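You operate a simulated robot arm through the tools that you are given. There is no shell and no other tool. Be economical: measure what you need, move in short steps, check, and stop when the job is done.

Carry out the task below with a simulated two-armed robot. There is one attempt and no reset: what you move stays moved.

Task
Put one of the wrapped sweets from the top of the short carton stack on top of the small box there. Put the grey box marked "sensors" from the steel table top on the small pallet and the grey box labelled "fuses" on the top of the work table. Stack the 40 ml square tube from the top of the grey bench on top of the 20 ml square tube. Take the small tin from the tail shelf and put it in the inside of the small hopper. Put the springs box on the top of the board pile. The order is free. Set down upright: grey box, springs box.

It is judged by the outcome, as a careful person would: the job done as asked, and still so three seconds after it is handed in. It fails if anything else is knocked over, pushed out of place, dropped, spilled or broken.

Robot
Two 7-joint arms with fingered hands on one trunk, on a base that drives. Base frame: it is fixed to the floor where the robot stands at the start and does not move with it; the origin is under the middle of the robot, x ahead of it, y to its left, z up. Units: m, rad, N and s.
The left shoulder is at the start at [0.06, 0.166, 0.951], the right one opposite. With the tool pointing down near the work surface each hand reaches from about 0.1 to 0.8 m from the robot's upright axis, wherever it stands, measured 20 degrees to its own side. Places, roughly: grey box [-1.25, 2.75, 0.75]; inside of the small hopper (20x15 cm) [-0.72, 3.18, 0.76]; small box [0.75, 0, 1]; small pallet [-4.8, 1.4, 0.6]; small tin [-3.25, 0, 0.5]; springs box [-5.25, -3.5, 1]; square tube [-3.25, 4.75, 0.75]; top of the board pile [-5.9, -4.1, 1.2]; top of the work table [1.5, 4, 0.8]; wrapped sweet [0.5, 0.5, 1]. Payload 5 kg a hand.
The tool frame of a hand sits at the grasp point between the pads (the TCP): z along the fingers, y along the line on which they close. The tips reach 0.032 m beyond it. Largest opening 0.16 m; the body of the gripper starts 0.089 m behind the TCP. The gripper is a hand of 3 fingers: y runs from the thumb to the fingers, the wrist lies at [0, 0, -0.267] in the tool frame, and closing takes about 1.5 s.
Orientation is that of the tool frame in the base frame, as a unit quaternion [x, y, z, w]. With the fingers straight down and closing along the base's y, the tool's x points along the base's -x, its y along +y and its z along -z.

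Tools
- The arms move only by the tool jog_arm. It takes "left_series", "right_series" or both (then of equal length, played together; a hand with none holds still); each is a list of rows, each a list of 6 numbers: the shift along the base's x, y, z in m, then the turn, a rotation vector about the base's x, y, z in rad. In form: [[x, y, z, wx, wy, wz], ...]. A call has 1 to 8 rows; each row is the pose to reach, as a shift and turn from the pose commanded when the call began. "left_fingers" and "right_fingers" are, for a hand that has rows, the finger opening in m, from 0 to 0.16, set as the call begins (left out, the last holds). A row lasts 0.2 s, in which the tool goes at most 0.05 m and 0.15 rad; a call with a longer step from one row to the next is refused whole, and so is a gripper value outside its range. Where a pose cannot be reached the arm comes as near as it can. A force on the tool above 40 N (or 10 N above the force at the start of the call, whichever is more), or a blocked arm, ends the call early, and 0.2 s more pass. Each finger travels about 0.045 m/s and halts on what it meets, pressing with about 21 N; the grip force reading is that of the motor and also rises with nothing between the fingers. The clock runs only during rows and for 0.2 s after the last one: add rows that repeat a pose to give the fingers time. It gives the time, the measured TCP pose, the force on the tool (base axes), the opening and the grip force at its end, in the units of the frame above (readings bear some noise), with the torque about the TCP (base axes, N m) and any sound that the robot's microphone picked up.
- Cameras (640 x 400 px; columns grow to the right, rows downward): "scene" is now at [0.0534, 0.0151, 1.5982]; the picture's right is [0.19, -0.98, 0.00], its down [-0.67, -0.13, -0.74] and it looks along [0.72, 0.14, -0.68] (base axes); focal length 264 px, centre (320, 200). "left" rides on the left gripper at [-0.065, -0.004, -0.116] in its tool frame; the picture's right is [0.06, -1.00, 0.00], its down [0.87, 0.05, -0.49] and it looks along [0.49, 0.03, 0.87] (tool axes); focal length 261 px, centre (320, 200). "right" rides on the right gripper at [0.065, -0.004, -0.116] in its tool frame; the picture's right is [0.06, 1.00, 0.00], its down [-0.87, 0.05, -0.49] and it looks along [-0.49, 0.03, 0.87] (tool axes); focal length 261 px, centre (320, 200). There is no depth. A picture from a camera that has moved, and an enlarged one, comes with that camera's place and axes in the base frame and with its lens.
- snapshot(camera): a new picture of that camera. It takes no simulated time.
- slide_trunk(by): slides the trunk up (or, below 0, down) by that many m; the arms and the scene camera ride with it, the base frame stays. It gives what a move gives, with no picture.
- drive_base(legs): drives the robot by 1 to 6 legs, each [ahead, turn to the left] in m and rad, along the robot's own axes; the way and the turn of a leg run together, so that a leg with both is an arc; at most 1.5 m and 3.142 rad a leg. The arms and the cameras ride along, it lands a little off, and it stops where it bumps. It gives what a move gives.
- finger_targets(finger1, finger2, thumb_bend, hand): sets how far each is bent, from 0 (flat) to 1 (curled in); at 0.3 the hand is open as for a grip, at 0.7 the pads meet at the TCP. One left out holds its place. A second passes; each finger stops where it meets its share of the squeeze, and holds until it gets a number again. A gripper value or a shape takes the hand back. It gives what a move gives, with no picture; readings hold the bend of each and the force on the fingers (four entries, about 0 where the hand has none), thumb and palm.
- grasp_type(shape, hand): the hand has 3 fingers and takes this shape, open, in about a second: jaw (thumb against the fingers, like two jaws); tri (thumb and two fingers); tip (a fingertip pinch); poke (one finger out to press); point (the index stretched); flat (the hand flat); cup (the hand cupped); fist (a fist). The gripper value then closes the fingers along that shape, each until it touches; the sizes above hold for jaw. It gives what a move gives, with no picture.
- aim_head(pan, tilt): turns the head with the scene camera to pan (to the left, within 1.501 rad either way) and tilt (down, from -0.506 to 1.204), counted from straight ahead of the robot. It gives what a move gives.
- close_up(camera, box): a new picture of the part [left, top, right, bottom] of that camera's present view, enlarged. It takes no simulated time.
- sign_off(): hands the job in; it is judged then, once.

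Work in short steps. Places have to be worked out from the pictures, the camera data and where the tool is seen: move nearer, look again, correct. Check each grasp and each placing, and mend what went wrong. You have 186 turns and 166 pictures in all, those below and enlarged ones among them. Open the grippers and draw the arms clear of the work before you hand the job in, unless the task says otherwise; then end with one line.

The tools are called after "Request:" as name(argument=value, ...) on one line, values as JSON. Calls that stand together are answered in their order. jog_arm: Moves the arms, as the interface text tells. Its arguments: {"type":"object","properties":{"left_series":{"type":"array","items":{"type":"array","items":{"type":"number"}}},"left_fingers":{"type":"number"},"right_series":{"type":"array","items":{"type":"array","items":{"type":"number"}}},"right_fingers":{"type":"number"}},"required":[]} The other tools are called the same way: slide_trunk (by) slides the trunk up or down; grasp_type (shape, hand) gives the hand a shape; finger_targets (finger1, finger2, thumb_bend, hand) moves the fingers one by one; drive_base (legs) drives the base; aim_head (pan, tilt) turns the head that bears the scene camera; snapshot (camera) takes a picture; close_up (camera, box) takes an enlarged picture of a part of a camera's view; sign_off () hands the job in.

At the start:

```text
time_s: 0.0
left_tcp_pos: [0.5632, 0.4394, 1.1076]
left_tool_rot: [0.0, 1.0, 0.0, 0.001]
left_contact_force: [0.2, -0.2, -0.7]
left_moment: [0.02, -0.01, -0.03]
left_width: 0.1602
left_grip_force: 0.1
left_shape: jaw
left_bend: [0.3, 0.3, 0.3]
left_finger forces: [0.1, 0.0, 0.0, 0.1, 0.0, 0.0]
right_tcp_pos: [0.5143, -0.1343, 1.1891]
right_tool_rot: [0.0, 1.0, 0.0, 0.001]
right_contact_force: [-0.3, 0.6, -0.6]
right_moment: [-0.02, -0.01, -0.01]
right_width: 0.1597
right_grip_force: 0.1
right_shape: jaw
right_bend: [0.3, 0.3, 0.3]
right_finger forces: [0.0, 0.1, 0.0, 0.0, 0.0, 0.0]
trunk travel left (down, up): [-0.5, 0.09]
robot x, y, heading: [0.0003, 0.0011, -0.004]
head pan, tilt: [0.187, 0.744]
```

scene: 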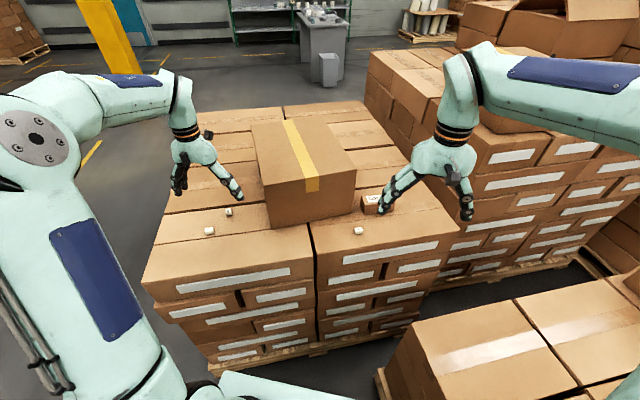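
right: 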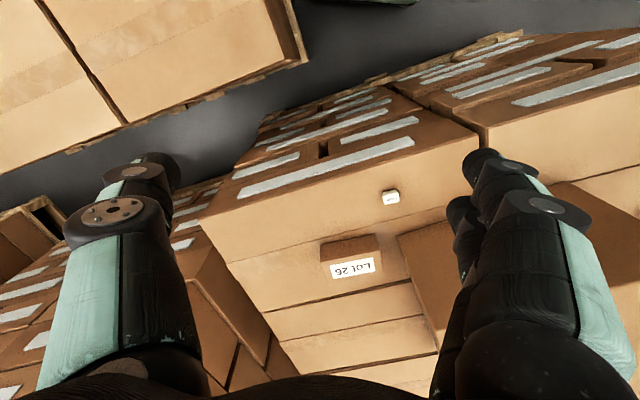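
left: 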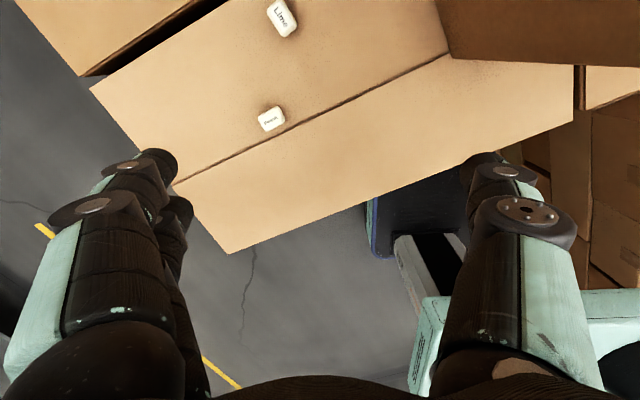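

The sweets triangulate to about z=0.90, with the third one near [0.665, 0.0]. I'll enlarge the scene and right-hand views to get the small box and that sweet more precisely.

Request:
close_up(camera="scene", box=[320, 160, 420, 240])

Request:
close_up(camera="right", box=[300, 170, 440, 290])

```text
5.00 times, centred on (370, 200) of scene
camera zoom: at [0.0534, 0.0151, 1.5982], right [0.19, -0.98, 0.0], down [-0.67, -0.13, -0.74], along [0.72, 0.14, -0.68], focal length 1322 px, centre (70, 200)
```

zoom: 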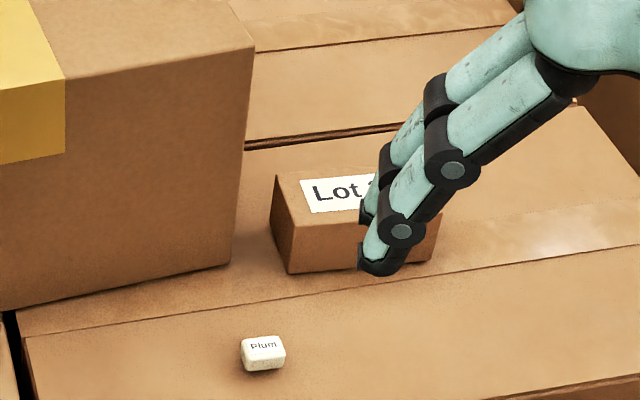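

```text
3.33 times, centred on (370, 230) of right
camera zoom: at [0.4481, -0.1396, 1.3067], right [-0.06, 1.0, 0.0], down [0.87, 0.05, 0.49], along [0.49, 0.03, -0.87], focal length 869 px, centre (153, 100)
```

zoom: 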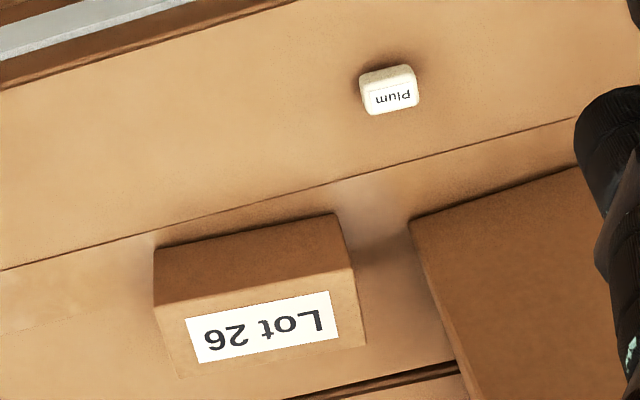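

Plum sits at [0.662, 0.001], the carton surface is about z 0.895, and the small box top centre is about [0.785, -0.056, 0.95]. I'll bring the right hand above Plum with a moderate opening, yawed to match the sweet.

Request:
jog_arm(right_series=[[0.025, 0.022, -0.02, 0, 0, 0.04], [0.05, 0.045, -0.045, 0, 0, 0.08], [0.075, 0.068, -0.07, 0, 0, 0.12], [0.1, 0.09, -0.095, 0, 0, 0.16], [0.125, 0.112, -0.115, 0, 0, 0.2], [0.148, 0.134, -0.139, 0, 0, 0.2], [0.148, 0.134, -0.139, 0, 0, 0.2]], right_fingers=0.07)

Request:
snapshot(camera="right")

Request:
snapshot(camera="scene")

```text
time_s: 1.6
left_tcp_pos: [0.5625, 0.4387, 1.1084]
left_tool_rot: [-0.001, 1.0, 0.0, 0.0]
left_contact_force: [-0.2, -0.4, -0.5]
left_moment: [-0.02, 0.01, 0.01]
left_width: 0.1598
left_grip_force: 0.0
left_shape: jaw
left_bend: [0.3, 0.3, 0.3]
left_finger forces: [0.1, 0.0, 0.0, 0.0, 0.0, 0.0]
right_tcp_pos: [0.662, -0.0025, 1.0502]
right_tool_rot: [-0.101, 0.995, 0.0, -0.001]
right_contact_force: [-0.4, -0.3, -0.1]
right_moment: [0.02, 0.0, -0.02]
right_width: 0.0708
right_grip_force: 0.1
right_shape: jaw
right_bend: [0.73, 0.73, 0.7]
right_finger forces: [0.1, 0.0, 0.0, 0.0, 0.0, 0.0]
trunk travel left (down, up): [-0.5, 0.09]
robot x, y, heading: [0.0006, 0.0009, -0.005]
head pan, tilt: [0.187, 0.744]
```

```text
160 pictures are left
camera right: at [0.598, -0.0189, 1.1675], right [-0.26, 0.97, 0.0], down [0.84, 0.23, 0.49], along [0.48, 0.13, -0.87], focal length 261 px, centre (320, 200)
```

right: 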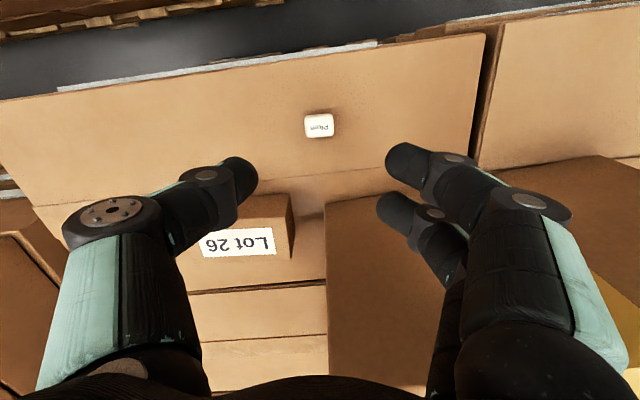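

```text
159 pictures are left
camera scene: at [0.053, 0.0147, 1.5983], right [0.19, -0.98, 0.0], down [-0.67, -0.13, -0.74], along [0.72, 0.14, -0.68], focal length 264 px, centre (320, 200)
```

scene: 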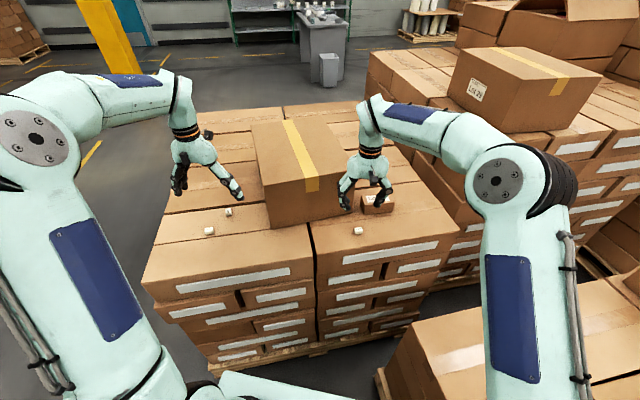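

The camera ray confirms the hand is centred over Plum. I'll lower to TCP z of about 0.931 and look.

Request:
jog_arm(right_series=[[-0.001, 0.002, -0.04, 0, 0, 0], [-0.001, 0.002, -0.08, 0, 0, 0], [-0.001, 0.002, -0.105, 0, 0, 0], [-0.001, 0.002, -0.119, 0, 0, 0]])

Request:
snapshot(camera="right")

Request:
close_up(camera="scene", box=[310, 170, 410, 250])

```text
time_s: 2.6
left_tcp_pos: [0.5625, 0.4397, 1.1092]
left_tool_rot: [0.0, 1.0, 0.0, 0.001]
left_contact_force: [-0.1, -0.1, -0.5]
left_moment: [-0.01, -0.02, -0.03]
left_width: 0.1601
left_grip_force: 0.1
left_shape: jaw
left_bend: [0.3, 0.3, 0.3]
left_finger forces: [0.0, 0.1, 0.1, 0.0, 0.0, 0.0]
right_tcp_pos: [0.6609, -0.0011, 0.9327]
right_tool_rot: [-0.101, 0.995, 0.0, 0.001]
right_contact_force: [-0.1, 0.6, 6.7]
right_moment: [0.27, 0.08, -0.01]
right_width: 0.0702
right_grip_force: 0.1
right_shape: jaw
right_bend: [0.73, 0.73, 0.7]
right_finger forces: [3.7, 2.3, 0.0, 0.0, 0.0, 0.0]
trunk travel left (down, up): [-0.5, 0.09]
robot x, y, heading: [-0.0004, -0.0026, -0.002]
head pan, tilt: [0.187, 0.744]
```

```text
158 pictures are left
camera right: at [0.5969, -0.0168, 1.0498], right [-0.26, 0.97, 0.0], down [0.84, 0.23, 0.49], along [0.48, 0.13, -0.87], focal length 261 px, centre (320, 200)
```

right: 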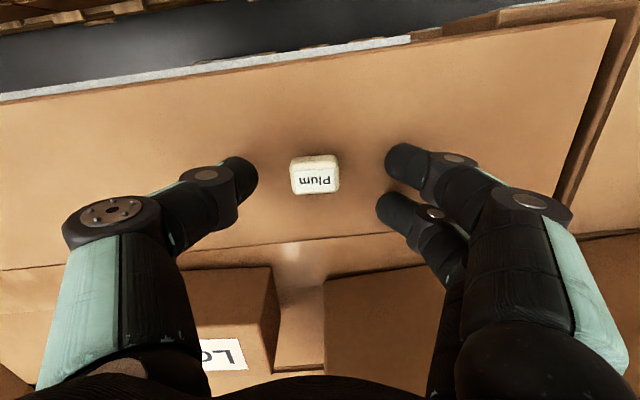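

```text
5.00 times, centred on (360, 210) of scene
camera zoom: at [0.0526, 0.0152, 1.5984], right [0.19, -0.98, 0.0], down [-0.67, -0.13, -0.74], along [0.72, 0.14, -0.68], focal length 1322 px, centre (120, 150)
```

zoom: 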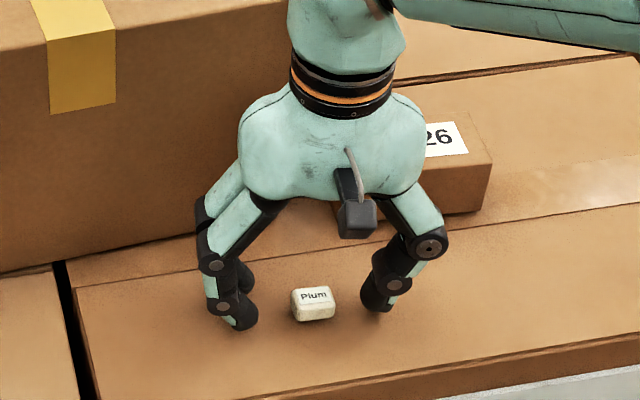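

The fingertips already touch the surface (6 N), and Plum sits between the pads. I'll rise 4 mm and close.

Request:
jog_arm(right_series=[[0, 0, 0.005, 0, 0, 0], [0, 0, 0.005, 0, 0, 0], [0, 0, 0.005, 0, 0, 0], [0, 0, 0.005, 0, 0, 0], [0, 0, 0.005, 0, 0, 0], [0, 0, 0.005, 0, 0, 0]], right_fingers=0.01)

Request:
snapshot(camera="right")

```text
time_s: 4.0
left_tcp_pos: [0.565, 0.4404, 1.1095]
left_tool_rot: [0.0, 1.0, 0.0, 0.0]
left_contact_force: [0.7, 0.0, -0.6]
left_moment: [-0.04, -0.02, -0.01]
left_width: 0.16
left_grip_force: 0.0
left_shape: jaw
left_bend: [0.3, 0.3, 0.3]
left_finger forces: [0.0, 0.0, 0.0, 0.0, 0.0, 0.1]
right_tcp_pos: [0.6625, -0.0002, 0.937]
right_tool_rot: [-0.1, 0.995, 0.0, -0.001]
right_contact_force: [0.8, 0.2, 1.4]
right_moment: [0.01, -0.01, -0.03]
right_width: 0.0111
right_grip_force: 20.8
right_shape: jaw
right_bend: [0.72, 0.66, 0.71]
right_finger forces: [12.7, 7.2, 0.0, 0.0, 16.2, 0.0]
trunk travel left (down, up): [-0.5, 0.09]
robot x, y, heading: [-0.0012, -0.0025, 0.002]
head pan, tilt: [0.187, 0.744]
```

```text
156 pictures are left
camera right: at [0.5974, -0.0167, 1.0541], right [-0.26, 0.97, 0.0], down [0.84, 0.23, 0.49], along [0.48, 0.13, -0.87], focal length 261 px, centre (320, 200)
```

right: 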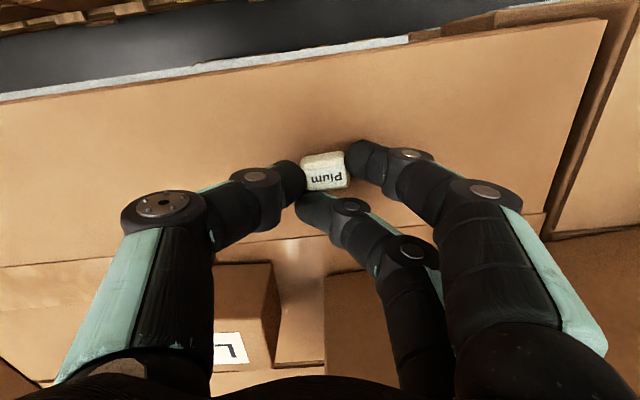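

Plum is pinched between the thumb and one finger with real force. I'll lift a little and check that it holds.

Request:
jog_arm(right_series=[[0, 0, 0.03, 0, 0, 0], [0, 0, 0.06, 0, 0, 0], [0, 0, 0.09, 0, 0, 0], [0, 0, 0.09, 0, 0, 0]])

Request:
snapshot(camera="right")

Request:
close_up(camera="scene", box=[310, 140, 410, 220])

```text
time_s: 5.0
left_tcp_pos: [0.5631, 0.4402, 1.1076]
left_tool_rot: [0.0, 1.0, 0.0, 0.0]
left_contact_force: [-0.6, 0.6, 1.0]
left_moment: [0.0, -0.01, 0.02]
left_width: 0.1598
left_grip_force: 0.1
left_shape: jaw
left_bend: [0.3, 0.3, 0.3]
left_finger forces: [0.1, 0.0, 0.1, 0.0, 0.0, 0.1]
right_tcp_pos: [0.6624, -0.0008, 1.0271]
right_tool_rot: [-0.099, 0.995, 0.0, 0.0]
right_contact_force: [-0.7, -0.8, 0.6]
right_moment: [0.01, -0.03, 0.02]
right_width: 0.011
right_grip_force: 20.4
right_shape: jaw
right_bend: [0.72, 0.66, 0.71]
right_finger forces: [12.9, 6.5, 0.0, 0.0, 16.0, 0.0]
trunk travel left (down, up): [-0.5, 0.09]
robot x, y, heading: [0.0018, 0.0014, 0.002]
head pan, tilt: [0.187, 0.744]
```

```text
155 pictures are left
camera right: at [0.5977, -0.0169, 1.1437], right [-0.26, 0.97, 0.0], down [0.84, 0.23, 0.49], along [0.47, 0.13, -0.87], focal length 261 px, centre (320, 200)
```

right: 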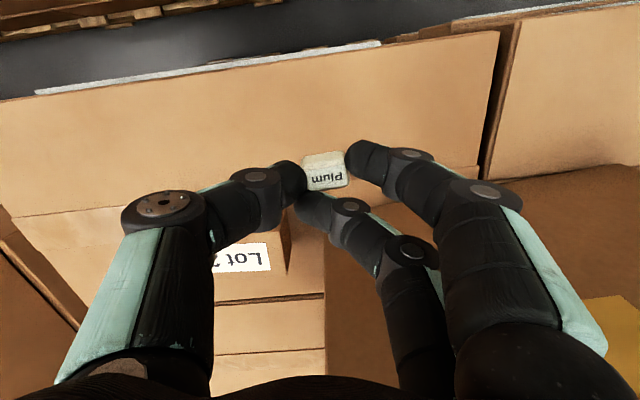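

```text
5.00 times, centred on (360, 180) of scene
camera zoom: at [0.0538, 0.0152, 1.5982], right [0.19, -0.98, 0.0], down [-0.67, -0.13, -0.74], along [0.72, 0.14, -0.68], focal length 1322 px, centre (120, 300)
```

zoom: 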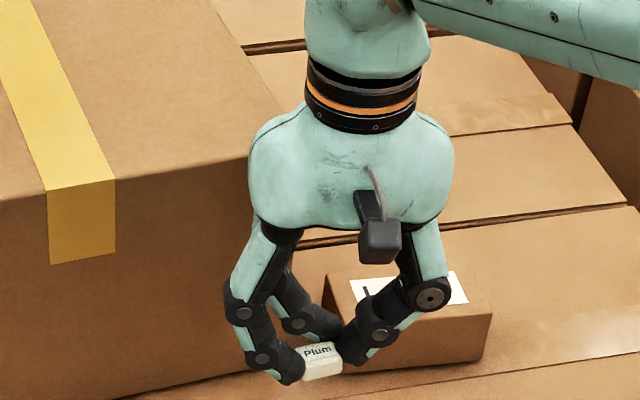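

Plum is held firmly. I'll move it over the right-of-centre part of the small box, staying clear of the big carton, by going sideways first and then forward.

Request:
jog_arm(right_series=[[0, -0.04, 0.01, 0, 0, -0.06], [0.015, -0.079, 0.01, 0, 0, -0.13], [0.055, -0.079, 0.01, 0, 0, -0.2], [0.095, -0.079, 0.01, 0, 0, -0.2], [0.135, -0.079, 0.01, 0, 0, -0.2], [0.135, -0.079, 0.0, 0, 0, -0.2], [0.135, -0.079, 0.0, 0, 0, -0.2]])

Request:
snapshot(camera="right")

Request:
close_up(camera="scene", box=[330, 140, 430, 220])

```text
time_s: 6.6
left_tcp_pos: [0.5641, 0.4408, 1.1081]
left_tool_rot: [0.0, 1.0, 0.0, 0.0]
left_contact_force: [1.0, 0.9, -0.1]
left_moment: [-0.01, 0.03, -0.02]
left_width: 0.1599
left_grip_force: 0.1
left_shape: jaw
left_bend: [0.3, 0.3, 0.3]
left_finger forces: [0.1, 0.0, 0.0, 0.0, 0.0, 0.0]
right_tcp_pos: [0.7808, -0.0739, 1.0323]
right_tool_rot: [0.0, 1.0, 0.0, -0.001]
right_contact_force: [0.4, 0.1, -0.4]
right_moment: [0.01, 0.0, -0.03]
right_width: 0.0107
right_grip_force: 20.9
right_shape: jaw
right_bend: [0.72, 0.66, 0.71]
right_finger forces: [12.6, 6.4, 0.0, 0.1, 15.8, 0.1]
right hand out of reach, approached as far as the arm can: row 5, 6, 7
trunk travel left (down, up): [-0.5, 0.09]
robot x, y, heading: [0.001, -0.0015, -0.005]
head pan, tilt: [0.187, 0.744]
```

```text
153 pictures are left
camera right: at [0.7146, -0.0771, 1.1473], right [-0.06, 1.0, 0.0], down [0.87, 0.05, 0.49], along [0.49, 0.03, -0.87], focal length 261 px, centre (320, 200)
```

right: 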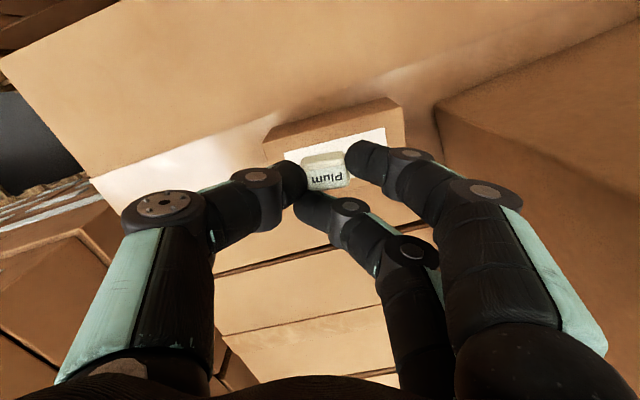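

```text
5.00 times, centred on (380, 180) of scene
camera zoom: at [0.0544, 0.0156, 1.5981], right [0.19, -0.98, 0.0], down [-0.67, -0.13, -0.73], along [0.72, 0.14, -0.68], focal length 1322 px, centre (20, 300)
```

zoom: 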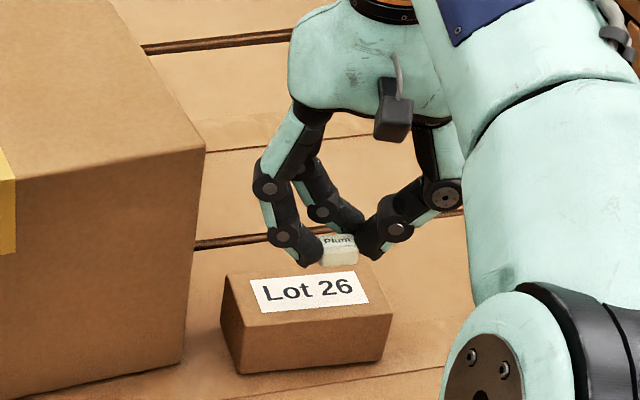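

The arm is at its reach limit, about 1.5 cm short of where I want the sweet. Lowering gives more reach, so I'll go down while pushing slightly forward.

Request:
jog_arm(right_series=[[0.01, -0.002, -0.015, 0, 0, 0], [0.017, -0.003, -0.03, 0, 0, 0], [0.017, -0.003, -0.03, 0, 0, 0]])

Request:
snapshot(camera="right")

Request:
close_up(camera="scene", box=[330, 140, 430, 220])

```text
time_s: 7.4
left_tcp_pos: [0.5632, 0.4413, 1.1089]
left_tool_rot: [0.0, 1.0, 0.0, 0.0]
left_contact_force: [-0.2, -0.8, 0.4]
left_moment: [0.03, -0.02, -0.01]
left_width: 0.1599
left_grip_force: 0.0
left_shape: jaw
left_bend: [0.3, 0.3, 0.3]
left_finger forces: [0.0, 0.0, 0.1, 0.1, 0.1, 0.0]
right_tcp_pos: [0.7857, -0.0659, 1.0009]
right_tool_rot: [0.0, 1.0, 0.0, 0.001]
right_contact_force: [-0.4, 1.0, -1.4]
right_moment: [-0.04, 0.02, 0.0]
right_width: 0.0108
right_grip_force: 20.7
right_shape: jaw
right_bend: [0.72, 0.66, 0.71]
right_finger forces: [12.7, 6.5, 0.0, 0.1, 15.8, 0.1]
right hand out of reach, approached as far as the arm can: row 1, 2, 3
trunk travel left (down, up): [-0.5, 0.09]
robot x, y, heading: [-0.0006, 0.0026, -0.001]
head pan, tilt: [0.187, 0.744]
```

```text
151 pictures are left
camera right: at [0.7197, -0.0702, 1.1182], right [-0.06, 1.0, 0.0], down [0.87, 0.05, 0.49], along [0.49, 0.03, -0.87], focal length 261 px, centre (320, 200)
```

right: 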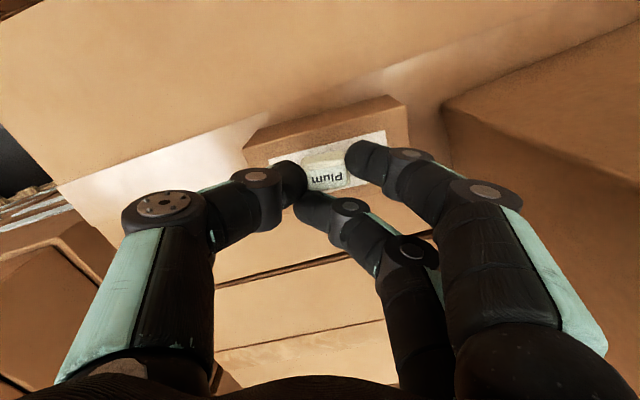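

```text
5.00 times, centred on (380, 180) of scene
camera zoom: at [0.0536, 0.0154, 1.5982], right [0.19, -0.98, 0.0], down [-0.67, -0.13, -0.74], along [0.72, 0.14, -0.68], focal length 1322 px, centre (20, 300)
```

zoom: 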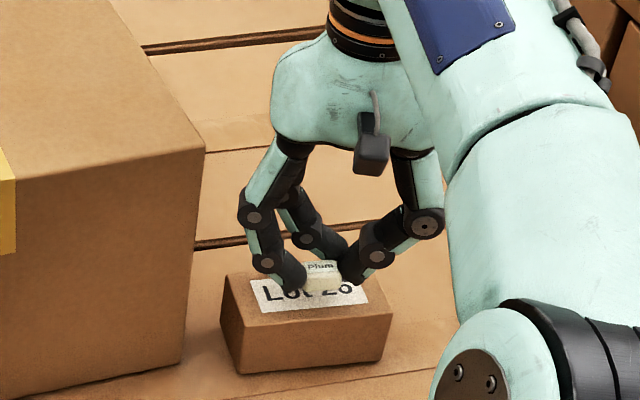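

The sweet is centred over the label, about 1 cm above it. I'll lower gently until contact.

Request:
jog_arm(right_series=[[0.002, 0, -0.004, 0, 0, 0], [0.002, 0, -0.007, 0, 0, 0], [0.002, 0, -0.007, 0, 0, 0]])

Request:
close_up(camera="scene", box=[350, 170, 410, 218])

```text
time_s: 8.2
left_tcp_pos: [0.5628, 0.4403, 1.1087]
left_tool_rot: [0.0, 1.0, 0.001, 0.0]
left_contact_force: [0.2, 0.0, 0.1]
left_moment: [-0.01, 0.0, -0.02]
left_width: 0.1599
left_grip_force: 0.0
left_shape: jaw
left_bend: [0.3, 0.3, 0.3]
left_finger forces: [0.0, 0.1, 0.0, 0.1, 0.0, 0.1]
right_tcp_pos: [0.7885, -0.0655, 0.9936]
right_tool_rot: [-0.001, 1.0, 0.0, 0.001]
right_contact_force: [0.0, 0.5, 0.9]
right_moment: [0.01, -0.01, 0.02]
right_width: 0.0109
right_grip_force: 21.8
right_shape: jaw
right_bend: [0.72, 0.66, 0.71]
right_finger forces: [12.7, 6.5, 0.0, 0.1, 15.8, 0.0]
trunk travel left (down, up): [-0.5, 0.09]
robot x, y, heading: [-0.0014, -0.0019, 0.0]
head pan, tilt: [0.187, 0.744]
```

```text
8.33 times, centred on (380, 194) of scene
camera zoom: at [0.0536, 0.0153, 1.5982], right [0.19, -0.98, 0.0], down [-0.67, -0.13, -0.74], along [0.72, 0.14, -0.68], focal length 2203 px, centre (-180, 250)
```

zoom: 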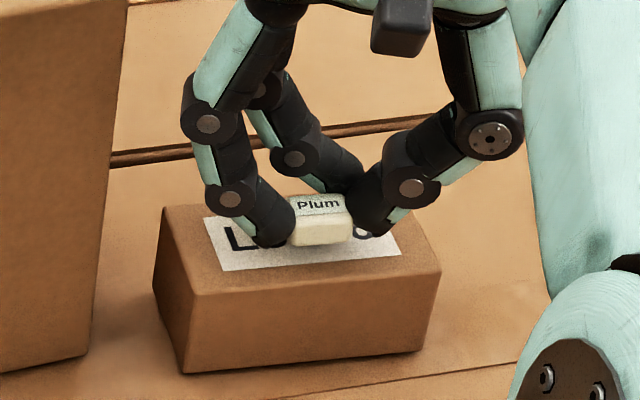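

It is nearly touching. I'll lower 3 mm more and watch the force.

Request:
jog_arm(right_series=[[0, 0, -0.002, 0, 0, 0], [0, 0, -0.004, 0, 0, 0], [0, 0, -0.004, 0, 0, 0]])

```text
time_s: 9.0
left_tcp_pos: [0.5638, 0.4409, 1.1077]
left_tool_rot: [0.001, 1.0, 0.0, 0.0]
left_contact_force: [-1.1, 0.6, -1.4]
left_moment: [0.0, 0.01, 0.0]
left_width: 0.16
left_grip_force: 0.0
left_shape: jaw
left_bend: [0.3, 0.3, 0.3]
left_finger forces: [0.1, 0.0, 0.0, 0.0, 0.1, 0.0]
right_tcp_pos: [0.7865, -0.0662, 0.9891]
right_tool_rot: [0.0, 1.0, 0.0, 0.0]
right_contact_force: [0.2, 0.2, 0.7]
right_moment: [-0.02, 0.01, -0.02]
right_width: 0.011
right_grip_force: 21.3
right_shape: jaw
right_bend: [0.72, 0.66, 0.71]
right_finger forces: [12.7, 6.5, 0.0, 0.0, 15.5, 0.0]
trunk travel left (down, up): [-0.5, 0.09]
robot x, y, heading: [-0.0031, 0.0041, -0.002]
head pan, tilt: [0.187, 0.744]
```

There's no contact yet, so I'll go 3 mm further in small steps.

Request:
jog_arm(right_series=[[0, 0, -0.0015, 0, 0, 0], [0, 0, -0.003, 0, 0, 0], [0, 0, -0.003, 0, 0, 0]])

Request:
close_up(camera="scene", box=[350, 170, 410, 218])

```text
time_s: 9.8
left_tcp_pos: [0.5631, 0.4409, 1.1077]
left_tool_rot: [0.0, 1.0, 0.0, 0.0]
left_contact_force: [-0.5, 0.3, -0.5]
left_moment: [-0.01, 0.0, -0.01]
left_width: 0.16
left_grip_force: 0.0
left_shape: jaw
left_bend: [0.3, 0.3, 0.3]
left_finger forces: [0.0, 0.0, 0.0, 0.0, 0.0, 0.0]
right_tcp_pos: [0.7878, -0.0663, 0.9873]
right_tool_rot: [0.0, 1.0, 0.0, 0.0]
right_contact_force: [-0.3, 0.1, 1.6]
right_moment: [0.04, -0.01, -0.01]
right_width: 0.0109
right_grip_force: 21.1
right_shape: jaw
right_bend: [0.72, 0.67, 0.71]
right_finger forces: [12.5, 7.7, 0.0, 0.0, 16.3, 0.0]
trunk travel left (down, up): [-0.5, 0.09]
robot x, y, heading: [-0.0019, -0.0026, 0.005]
head pan, tilt: [0.187, 0.744]
```

```text
8.33 times, centred on (380, 194) of scene
camera zoom: at [0.0532, 0.0152, 1.5982], right [0.19, -0.98, 0.0], down [-0.67, -0.13, -0.74], along [0.72, 0.14, -0.68], focal length 2203 px, centre (-180, 250)
```

zoom: 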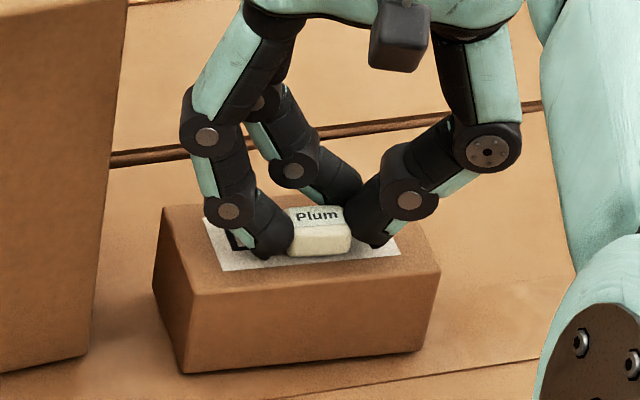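

Light contact has begun (force is up to 1.6 N). I'll open the hand moderately in place.

Request:
jog_arm(right_series=[[0, 0, 0, 0, 0, 0], [0, 0, 0, 0, 0, 0], [0, 0, 0, 0, 0, 0], [0, 0, 0.001, 0, 0, 0], [0, 0, 0.03, 0, 0, 0], [0, 0, 0.06, 0, 0, 0], [-0.03, 0, 0.1, 0, 0, 0], [-0.06, -0.02, 0.14, 0, 0, 0]], right_fingers=0.06)

Request:
close_up(camera="scene", box=[330, 160, 410, 224])

```text
refused: row 8 steps farther than a row can; nothing moved
```

```text
6.25 times, centred on (370, 192) of scene
camera zoom: at [0.0532, 0.0152, 1.5982], right [0.19, -0.98, 0.0], down [-0.67, -0.13, -0.74], along [0.72, 0.14, -0.68], focal length 1652 px, centre (8, 250)
```

zoom: 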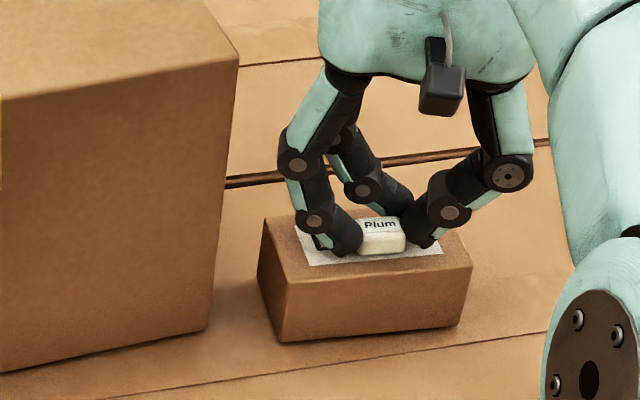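

One step was slightly too long; I'll repeat with shorter ones.

Request:
jog_arm(right_series=[[0, 0, 0, 0, 0, 0], [0, 0, 0, 0, 0, 0], [0, 0, 0, 0, 0, 0], [0, 0, 0.001, 0, 0, 0], [0, 0, 0.03, 0, 0, 0], [0, 0, 0.06, 0, 0, 0], [-0.02, 0, 0.1, 0, 0, 0], [-0.04, -0.02, 0.135, 0, 0, 0]], right_fingers=0.06)

Request:
close_up(camera="scene", box=[330, 160, 410, 224])

```text
time_s: 11.6
left_tcp_pos: [0.5617, 0.4396, 1.11]
left_tool_rot: [0.0, 1.0, 0.001, 0.0]
left_contact_force: [0.0, 0.5, -0.1]
left_moment: [0.03, -0.02, -0.03]
left_width: 0.16
left_grip_force: 0.0
left_shape: jaw
left_bend: [0.3, 0.3, 0.3]
left_finger forces: [0.0, 0.1, 0.0, 0.0, 0.1, 0.0]
right_tcp_pos: [0.7485, -0.0848, 1.1241]
right_tool_rot: [-0.001, 1.0, 0.0, -0.001]
right_contact_force: [0.1, -1.0, 0.0]
right_moment: [0.0, -0.01, -0.03]
right_width: 0.0597
right_grip_force: 0.0
right_shape: jaw
right_bend: [0.73, 0.73, 0.7]
right_finger forces: [0.0, 0.0, 0.1, 0.1, 0.0, 0.0]
right hand out of reach, approached as far as the arm can: row 5, 6, 7
trunk travel left (down, up): [-0.5, 0.09]
robot x, y, heading: [0.0016, 0.0002, 0.002]
head pan, tilt: [0.187, 0.744]
```

```text
6.25 times, centred on (370, 192) of scene
camera zoom: at [0.0527, 0.0144, 1.5982], right [0.19, -0.98, 0.0], down [-0.67, -0.13, -0.74], along [0.72, 0.14, -0.68], focal length 1652 px, centre (8, 250)
```

zoom: 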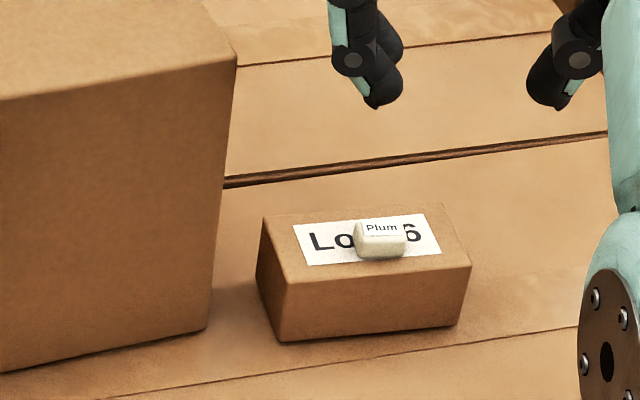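

Plum rests on the small box. Next I'll pull both arms back into a compact pose before driving.

Request:
jog_arm(right_series=[[-0.045, -0.01, 0.01, 0, 0, 0], [-0.09, -0.02, 0.02, 0, 0, 0], [-0.135, -0.03, 0.03, 0, 0, 0], [-0.18, -0.04, 0.04, 0, 0, 0], [-0.225, -0.05, 0.05, 0, 0, 0], [-0.27, -0.06, 0.06, 0, 0, 0], [-0.315, -0.08, 0.06, 0, 0, 0], [-0.36, -0.1, 0.06, 0, 0, 0]], left_series=[[-0.02, 0, 0.02, 0, 0, 0], [-0.04, 0, 0.04, 0, 0, 0], [-0.06, -0.02, 0.06, 0, 0, 0], [-0.08, -0.04, 0.08, 0, 0, 0], [-0.11, -0.06, 0.08, 0, 0, 0], [-0.14, -0.08, 0.08, 0, 0, 0], [-0.17, -0.1, 0.08, 0, 0, 0], [-0.2, -0.12, 0.08, 0, 0, 0]], left_fingers=0.16, right_fingers=0.16)

Request:
aim_head(pan=1.4, tilt=0.35)

Request:
snapshot(camera="scene")

Request:
aim_head(pan=-1.4, tilt=0.4)

Request:
snapshot(camera="scene")

Request:
aim_head(pan=0.5, tilt=0.3)

Request:
snapshot(camera="scene")

```text
time_s: 13.4
left_tcp_pos: [0.3625, 0.3191, 1.19]
left_tool_rot: [0.001, 1.0, 0.0, 0.0]
left_contact_force: [-0.3, 0.1, 0.2]
left_moment: [0.0, 0.0, -0.02]
left_width: 0.1599
left_grip_force: 0.0
left_shape: jaw
left_bend: [0.3, 0.3, 0.3]
left_finger forces: [0.0, 0.0, 0.0, 0.0, 0.2, 0.0]
right_tcp_pos: [0.7084, -0.0892, 1.208]
right_tool_rot: [0.001, 1.0, -0.001, -0.001]
right_contact_force: [0.0, 0.1, -0.4]
right_moment: [0.02, -0.04, 0.02]
right_width: 0.1598
right_grip_force: 0.1
right_shape: jaw
right_bend: [0.3, 0.3, 0.3]
right_finger forces: [0.0, 0.0, 0.0, 0.1, 0.1, 0.0]
right hand out of reach, approached as far as the arm can: row 1, 2, 3, 4, 5, 6, 7, 8
trunk travel left (down, up): [-0.5, 0.09]
robot x, y, heading: [0.0037, -0.0021, 0.0]
head pan, tilt: [0.187, 0.744]
```

```text
time_s: 14.8
left_tcp_pos: [0.3637, 0.32, 1.1894]
left_tool_rot: [0.0, 1.0, 0.0, 0.001]
left_contact_force: [0.2, -0.7, -0.4]
left_moment: [0.0, -0.03, -0.01]
left_width: 0.1601
left_grip_force: 0.1
left_shape: jaw
left_bend: [0.3, 0.3, 0.3]
left_finger forces: [0.0, 0.0, 0.0, 0.0, 0.0, 0.1]
right_tcp_pos: [0.7075, -0.0884, 1.209]
right_tool_rot: [0.0, 1.0, 0.0, -0.003]
right_contact_force: [0.3, 0.2, 0.2]
right_moment: [0.03, 0.0, 0.03]
right_width: 0.1599
right_grip_force: 0.0
right_shape: jaw
right_bend: [0.3, 0.3, 0.3]
right_finger forces: [0.0, 0.0, 0.0, 0.1, 0.0, 0.0]
trunk travel left (down, up): [-0.5, 0.09]
robot x, y, heading: [-0.0015, -0.0023, -0.001]
head pan, tilt: [1.4, 0.351]
```

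```text
145 pictures are left
camera scene: at [-0.0123, 0.0915, 1.6333], right [0.99, -0.17, 0.0], down [-0.06, -0.34, -0.94], along [0.16, 0.93, -0.34], focal length 264 px, centre (320, 200)
```

scene: 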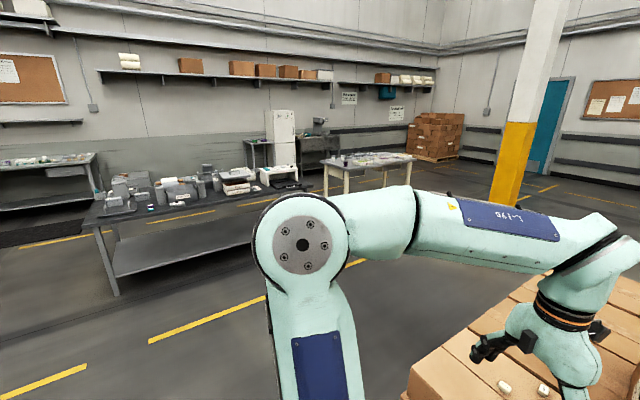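

```text
time_s: 17.3
left_tcp_pos: [0.363, 0.3198, 1.189]
left_tool_rot: [0.0, 1.0, 0.0, 0.001]
left_contact_force: [-0.2, 0.2, 0.6]
left_moment: [0.0, 0.01, -0.02]
left_width: 0.1598
left_grip_force: 0.0
left_shape: jaw
left_bend: [0.3, 0.3, 0.3]
left_finger forces: [0.1, 0.0, 0.0, 0.1, 0.0, 0.0]
right_tcp_pos: [0.7087, -0.0895, 1.2083]
right_tool_rot: [0.001, 1.0, 0.0, -0.002]
right_contact_force: [-0.6, 0.6, 0.3]
right_moment: [0.01, -0.01, 0.02]
right_width: 0.1599
right_grip_force: 0.0
right_shape: jaw
right_bend: [0.3, 0.3, 0.3]
right_finger forces: [0.0, 0.0, 0.1, 0.1, 0.1, 0.1]
trunk travel left (down, up): [-0.5, 0.09]
robot x, y, heading: [0.0007, 0.0025, -0.004]
head pan, tilt: [-1.4, 0.4]
```

```text
144 pictures are left
camera scene: at [-0.0124, -0.0916, 1.6288], right [-0.99, -0.17, 0.0], down [-0.07, 0.38, -0.92], along [0.16, -0.91, -0.39], focal length 264 px, centre (320, 200)
```

scene: 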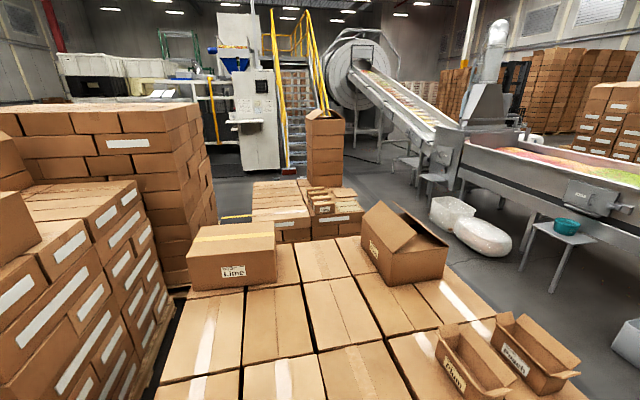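

```text
time_s: 19.1
left_tcp_pos: [0.3638, 0.32, 1.1887]
left_tool_rot: [0.0, 1.0, 0.0, 0.0]
left_contact_force: [1.1, 0.2, 0.5]
left_moment: [-0.04, 0.05, -0.02]
left_width: 0.1598
left_grip_force: 0.0
left_shape: jaw
left_bend: [0.3, 0.3, 0.3]
left_finger forces: [0.1, 0.0, 0.0, 0.0, 0.0, 0.1]
right_tcp_pos: [0.7086, -0.0879, 1.2086]
right_tool_rot: [0.0, 1.0, 0.0, -0.002]
right_contact_force: [-0.2, 0.0, -0.3]
right_moment: [0.0, 0.02, -0.02]
right_width: 0.16
right_grip_force: 0.1
right_shape: jaw
right_bend: [0.3, 0.3, 0.3]
right_finger forces: [0.1, 0.1, 0.0, 0.1, 0.0, 0.1]
trunk travel left (down, up): [-0.5, 0.09]
robot x, y, heading: [0.001, -0.0037, -0.004]
head pan, tilt: [0.499, 0.3]
```

```text
143 pictures are left
camera scene: at [0.0537, 0.0444, 1.638], right [0.48, -0.88, 0.0], down [-0.26, -0.14, -0.96], along [0.84, 0.46, -0.3], focal length 264 px, centre (320, 200)
```

scene: 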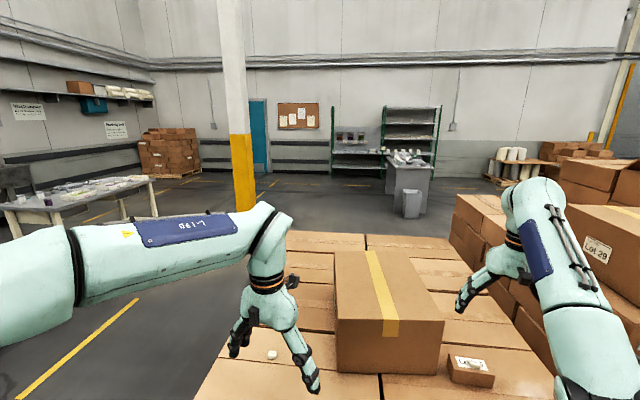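

The left hand retracted but the right arm stalled. I'll retry the right arm with lower, outward steps.

Request:
jog_arm(right_series=[[-0.03, -0.03, -0.01, 0, 0, 0], [-0.06, -0.06, -0.02, 0, 0, 0], [-0.09, -0.08, -0.02, 0, 0, 0], [-0.13, -0.1, -0.02, 0, 0, 0], [-0.17, -0.12, -0.02, 0, 0, 0], [-0.21, -0.14, -0.02, 0, 0, 0]])

```text
time_s: 20.8
left_tcp_pos: [0.3617, 0.32, 1.1896]
left_tool_rot: [0.0, 1.0, 0.0, 0.0]
left_contact_force: [-0.7, 0.0, -0.3]
left_moment: [-0.03, -0.04, -0.01]
left_width: 0.1599
left_grip_force: 0.1
left_shape: jaw
left_bend: [0.3, 0.3, 0.3]
left_finger forces: [0.0, 0.0, 0.0, 0.0, 0.0, 0.0]
right_tcp_pos: [0.6552, -0.1978, 1.3498]
right_tool_rot: [0.031, 0.977, -0.006, 0.21]
right_contact_force: [0.1, 1.0, -0.1]
right_moment: [-0.01, -0.01, -0.03]
right_width: 0.16
right_grip_force: 0.0
right_shape: jaw
right_bend: [0.3, 0.3, 0.3]
right_finger forces: [0.0, 0.0, 0.1, 0.0, 0.1, 0.1]
right hand out of reach, approached as far as the arm can: row 1, 2, 3
trunk travel left (down, up): [-0.5, 0.09]
robot x, y, heading: [0.003, 0.0034, -0.003]
head pan, tilt: [0.499, 0.3]
stopped in row 6 (right hand): the arm was blocked; the commanded pose is now the measured one
```

The right arm took an odd posture and got blocked. I'll look at it.

Request:
aim_head(pan=-0.7, tilt=0.6)

Request:
snapshot(camera="scene")

```text
time_s: 22.1
left_tcp_pos: [0.3642, 0.3187, 1.189]
left_tool_rot: [0.002, 1.0, 0.0, 0.0]
left_contact_force: [0.6, 1.3, 0.5]
left_moment: [-0.02, 0.03, 0.0]
left_width: 0.1598
left_grip_force: 0.0
left_shape: jaw
left_bend: [0.3, 0.3, 0.3]
left_finger forces: [0.1, 0.0, 0.1, 0.0, 0.0, 0.0]
right_tcp_pos: [0.6553, -0.1992, 1.3485]
right_tool_rot: [0.033, 0.977, -0.007, 0.209]
right_contact_force: [-1.1, 0.3, 0.1]
right_moment: [0.02, 0.0, 0.0]
right_width: 0.16
right_grip_force: 0.0
right_shape: jaw
right_bend: [0.3, 0.3, 0.3]
right_finger forces: [0.0, 0.1, 0.1, 0.0, 0.0, 0.0]
trunk travel left (down, up): [-0.5, 0.09]
robot x, y, heading: [-0.0023, 0.0002, -0.002]
head pan, tilt: [-0.7, 0.6]
```

```text
142 pictures are left
camera scene: at [0.0395, -0.0572, 1.6106], right [-0.64, -0.76, 0.0], down [-0.43, 0.36, -0.83], along [0.63, -0.53, -0.56], focal length 264 px, centre (320, 200)
```

scene: 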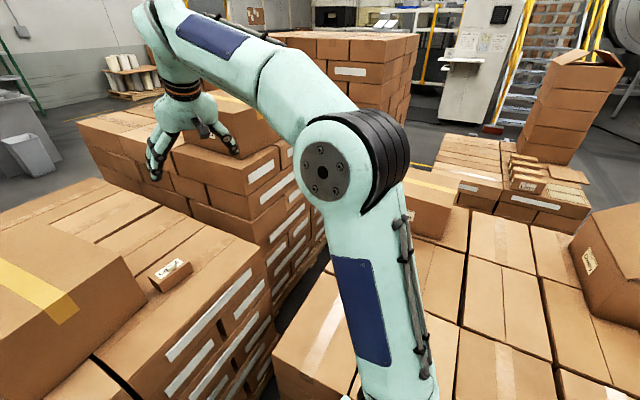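

The arm is free but the hand is tilted by about 0.42 rad. I'll bring it back toward the body while correcting the tilt about y.

Request:
jog_arm(right_series=[[-0.04, 0, 0.0, 0, 0.05, 0], [-0.08, -0.01, 0.0, 0, 0.1, 0], [-0.12, -0.02, -0.01, 0, 0.16, 0], [-0.16, -0.02, -0.03, 0, 0.22, 0], [-0.2, -0.02, -0.05, 0, 0.28, 0], [-0.23, -0.02, -0.08, 0, 0.34, 0], [-0.26, -0.02, -0.11, 0, 0.4, 0], [-0.28, -0.02, -0.14, 0, 0.42, 0]])

Request:
snapshot(camera="scene")

```text
time_s: 23.9
left_tcp_pos: [0.3637, 0.3194, 1.1887]
left_tool_rot: [0.001, 1.0, 0.0, 0.0]
left_contact_force: [-0.9, 0.0, -0.1]
left_moment: [0.0, -0.01, -0.01]
left_width: 0.1602
left_grip_force: 0.1
left_shape: jaw
left_bend: [0.3, 0.3, 0.3]
left_finger forces: [0.0, 0.1, 0.1, 0.0, 0.0, 0.1]
right_tcp_pos: [0.3757, -0.2198, 1.2098]
right_tool_rot: [0.03, 0.999, -0.014, 0.0]
right_contact_force: [-0.4, 0.1, 0.6]
right_moment: [0.01, 0.04, -0.01]
right_width: 0.1597
right_grip_force: 0.0
right_shape: jaw
right_bend: [0.3, 0.3, 0.3]
right_finger forces: [0.0, 0.1, 0.0, 0.0, 0.0, 0.0]
trunk travel left (down, up): [-0.5, 0.09]
robot x, y, heading: [-0.0023, -0.0001, 0.001]
head pan, tilt: [-0.7, 0.6]
```

```text
141 pictures are left
camera scene: at [0.0391, -0.0574, 1.6106], right [-0.65, -0.76, 0.0], down [-0.43, 0.36, -0.83], along [0.63, -0.53, -0.56], focal length 264 px, centre (320, 200)
```

scene: 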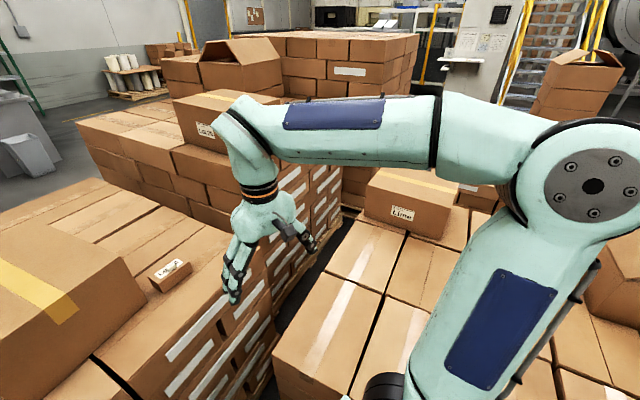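

Both arms are compact now. I'll back away from the cartons, turn left and drive toward the steel table, stopping well short of it.

Request:
drive_base(legs=[[-0.4, 0], [0, 1.81], [1.2, 0]])

Request:
aim_head(pan=0, tilt=0.45)

Request:
snapshot(camera="scene")

```text
time_s: 36.7
left_tcp_pos: [-1.1033, 1.4331, 1.1897]
left_tool_rot: [0.791, -0.612, 0.0, 0.0]
left_contact_force: [0.9, 0.2, 0.1]
left_moment: [-0.01, -0.03, 0.0]
left_width: 0.16
left_grip_force: 0.2
left_shape: jaw
left_bend: [0.3, 0.3, 0.3]
left_finger forces: [0.0, 0.1, 0.1, 0.0, 0.0, 0.0]
right_tcp_pos: [-0.5847, 1.5801, 1.2083]
right_tool_rot: [0.772, -0.635, 0.008, -0.011]
right_contact_force: [0.3, -0.3, -0.2]
right_moment: [-0.01, 0.01, -0.03]
right_width: 0.1602
right_grip_force: 0.2
right_shape: jaw
right_bend: [0.3, 0.3, 0.3]
right_finger forces: [0.0, 0.0, 0.0, 0.1, 0.0, 0.0]
trunk travel left (down, up): [-0.5, 0.09]
robot x, y, heading: [-0.7018, 1.1575, 1.821]
head pan, tilt: [-0.7, 0.6]
```

```text
time_s: 37.7
left_tcp_pos: [-1.1022, 1.4318, 1.1885]
left_tool_rot: [0.791, -0.612, -0.001, 0.0]
left_contact_force: [-0.1, 0.0, 0.3]
left_moment: [0.03, -0.01, 0.01]
left_width: 0.1598
left_grip_force: 0.0
left_shape: jaw
left_bend: [0.3, 0.3, 0.3]
left_finger forces: [0.1, 0.1, 0.0, 0.0, 0.0, 0.0]
right_tcp_pos: [-0.5844, 1.5801, 1.2097]
right_tool_rot: [0.772, -0.635, 0.008, -0.011]
right_contact_force: [0.6, -0.2, 0.6]
right_moment: [0.0, -0.01, 0.0]
right_width: 0.1602
right_grip_force: 0.2
right_shape: jaw
right_bend: [0.3, 0.3, 0.3]
right_finger forces: [0.0, 0.0, 0.0, 0.1, 0.0, 0.1]
trunk travel left (down, up): [-0.5, 0.09]
robot x, y, heading: [-0.7054, 1.1635, 1.822]
head pan, tilt: [0.0, 0.45]
```

```text
140 pictures are left
camera scene: at [-0.7164, 1.2213, 1.6241], right [0.97, 0.25, 0.0], down [0.11, -0.42, -0.9], along [-0.23, 0.87, -0.44], focal length 264 px, centre (320, 200)
```

scene: 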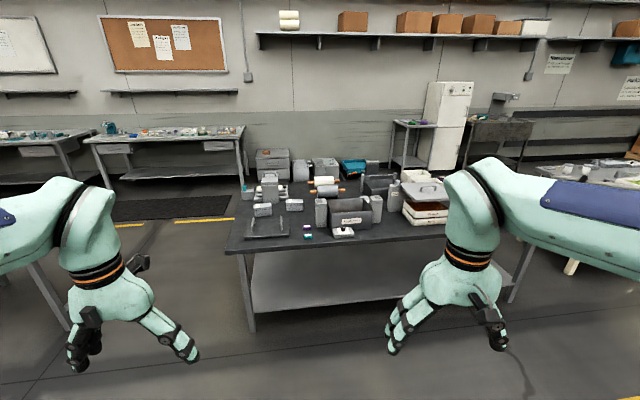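

Request:
close_up(camera="scene", box=[220, 140, 340, 250])

Request:
close_up(camera="scene", box=[310, 140, 450, 250])

```text
3.64 times, centred on (280, 195) of scene
camera zoom: at [-0.7164, 1.2213, 1.6241], right [0.97, 0.25, 0.0], down [0.11, -0.42, -0.9], along [-0.23, 0.87, -0.44], focal length 961 px, centre (466, 218)
```

zoom: 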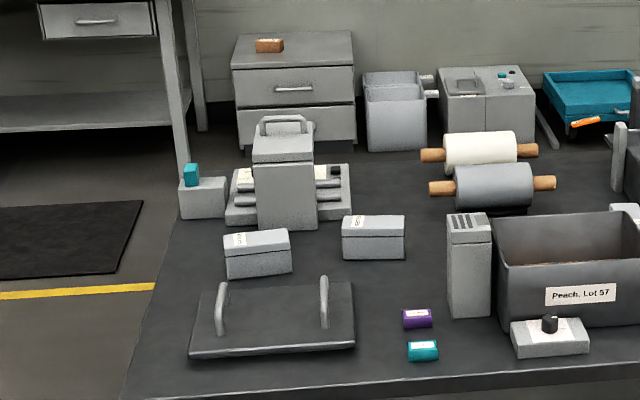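

```text
3.64 times, centred on (380, 195) of scene
camera zoom: at [-0.7164, 1.2213, 1.6241], right [0.97, 0.25, 0.0], down [0.11, -0.42, -0.9], along [-0.23, 0.87, -0.44], focal length 961 px, centre (102, 218)
```

zoom: 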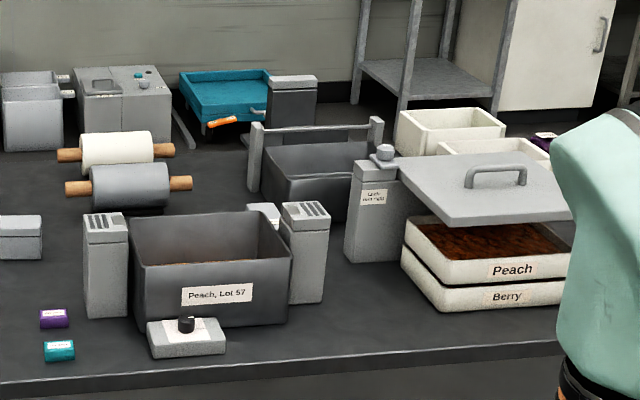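

The two labelled grey boxes are at about [-1.49, 2.63] and [-1.31, 2.75]. The small hopper is at about [-0.745, 3.19], and the table's front edge runs at about 0.366 rad. I'll drive closer, square to the table, and look again.

Request:
drive_base(legs=[[0, 0.3], [0.6, 0], [0, -0.185]])

Request:
aim_head(pan=0.15, tilt=0.7)

Request:
snapshot(camera="scene")

```text
time_s: 42.9
left_tcp_pos: [-1.4457, 1.8936, 1.188]
left_tool_rot: [0.825, -0.565, 0.0, 0.0]
left_contact_force: [-0.2, 0.5, -0.5]
left_moment: [0.0, 0.01, -0.02]
left_width: 0.1601
left_grip_force: 0.1
left_shape: jaw
left_bend: [0.3, 0.3, 0.3]
left_finger forces: [0.0, 0.0, 0.0, 0.0, 0.0, 0.0]
right_tcp_pos: [-0.9456, 2.0988, 1.2098]
right_tool_rot: [0.808, -0.59, 0.007, -0.011]
right_contact_force: [0.1, -0.6, 0.1]
right_moment: [0.01, 0.04, 0.02]
right_width: 0.1602
right_grip_force: 0.0
right_shape: jaw
right_bend: [0.3, 0.3, 0.3]
right_finger forces: [0.1, 0.1, 0.0, 0.0, 0.1, 0.1]
trunk travel left (down, up): [-0.5, 0.09]
robot x, y, heading: [-1.0191, 1.6686, 1.942]
head pan, tilt: [0.0, 0.45]
```

```text
time_s: 43.6
left_tcp_pos: [-1.4464, 1.893, 1.1887]
left_tool_rot: [0.824, -0.566, 0.0, 0.0]
left_contact_force: [0.4, 0.0, -0.2]
left_moment: [-0.03, -0.01, 0.01]
left_width: 0.1598
left_grip_force: 0.1
left_shape: jaw
left_bend: [0.3, 0.3, 0.3]
left_finger forces: [0.0, 0.1, 0.0, 0.0, 0.0, 0.1]
right_tcp_pos: [-0.9469, 2.0987, 1.2098]
right_tool_rot: [0.807, -0.59, 0.008, -0.012]
right_contact_force: [0.6, 0.1, -0.4]
right_moment: [-0.01, -0.02, -0.01]
right_width: 0.16
right_grip_force: 0.0
right_shape: jaw
right_bend: [0.3, 0.3, 0.3]
right_finger forces: [0.1, 0.0, 0.0, 0.1, 0.1, 0.0]
trunk travel left (down, up): [-0.5, 0.09]
robot x, y, heading: [-1.0139, 1.6709, 1.942]
head pan, tilt: [0.15, 0.7]
```

```text
137 pictures are left
camera scene: at [-1.0463, 1.7149, 1.602], right [0.87, 0.5, 0.0], down [0.32, -0.56, -0.77], along [-0.38, 0.66, -0.64], focal length 264 px, centre (320, 200)
```

scene: 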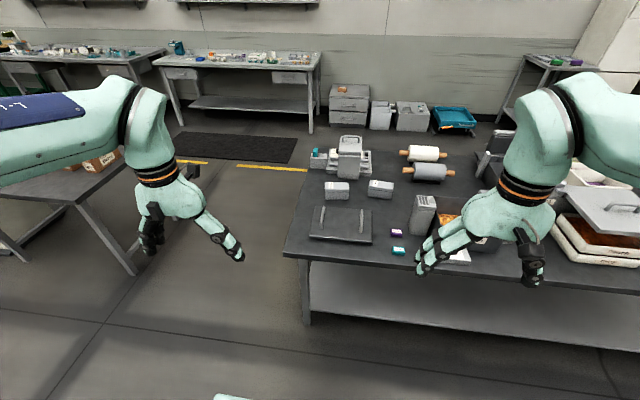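

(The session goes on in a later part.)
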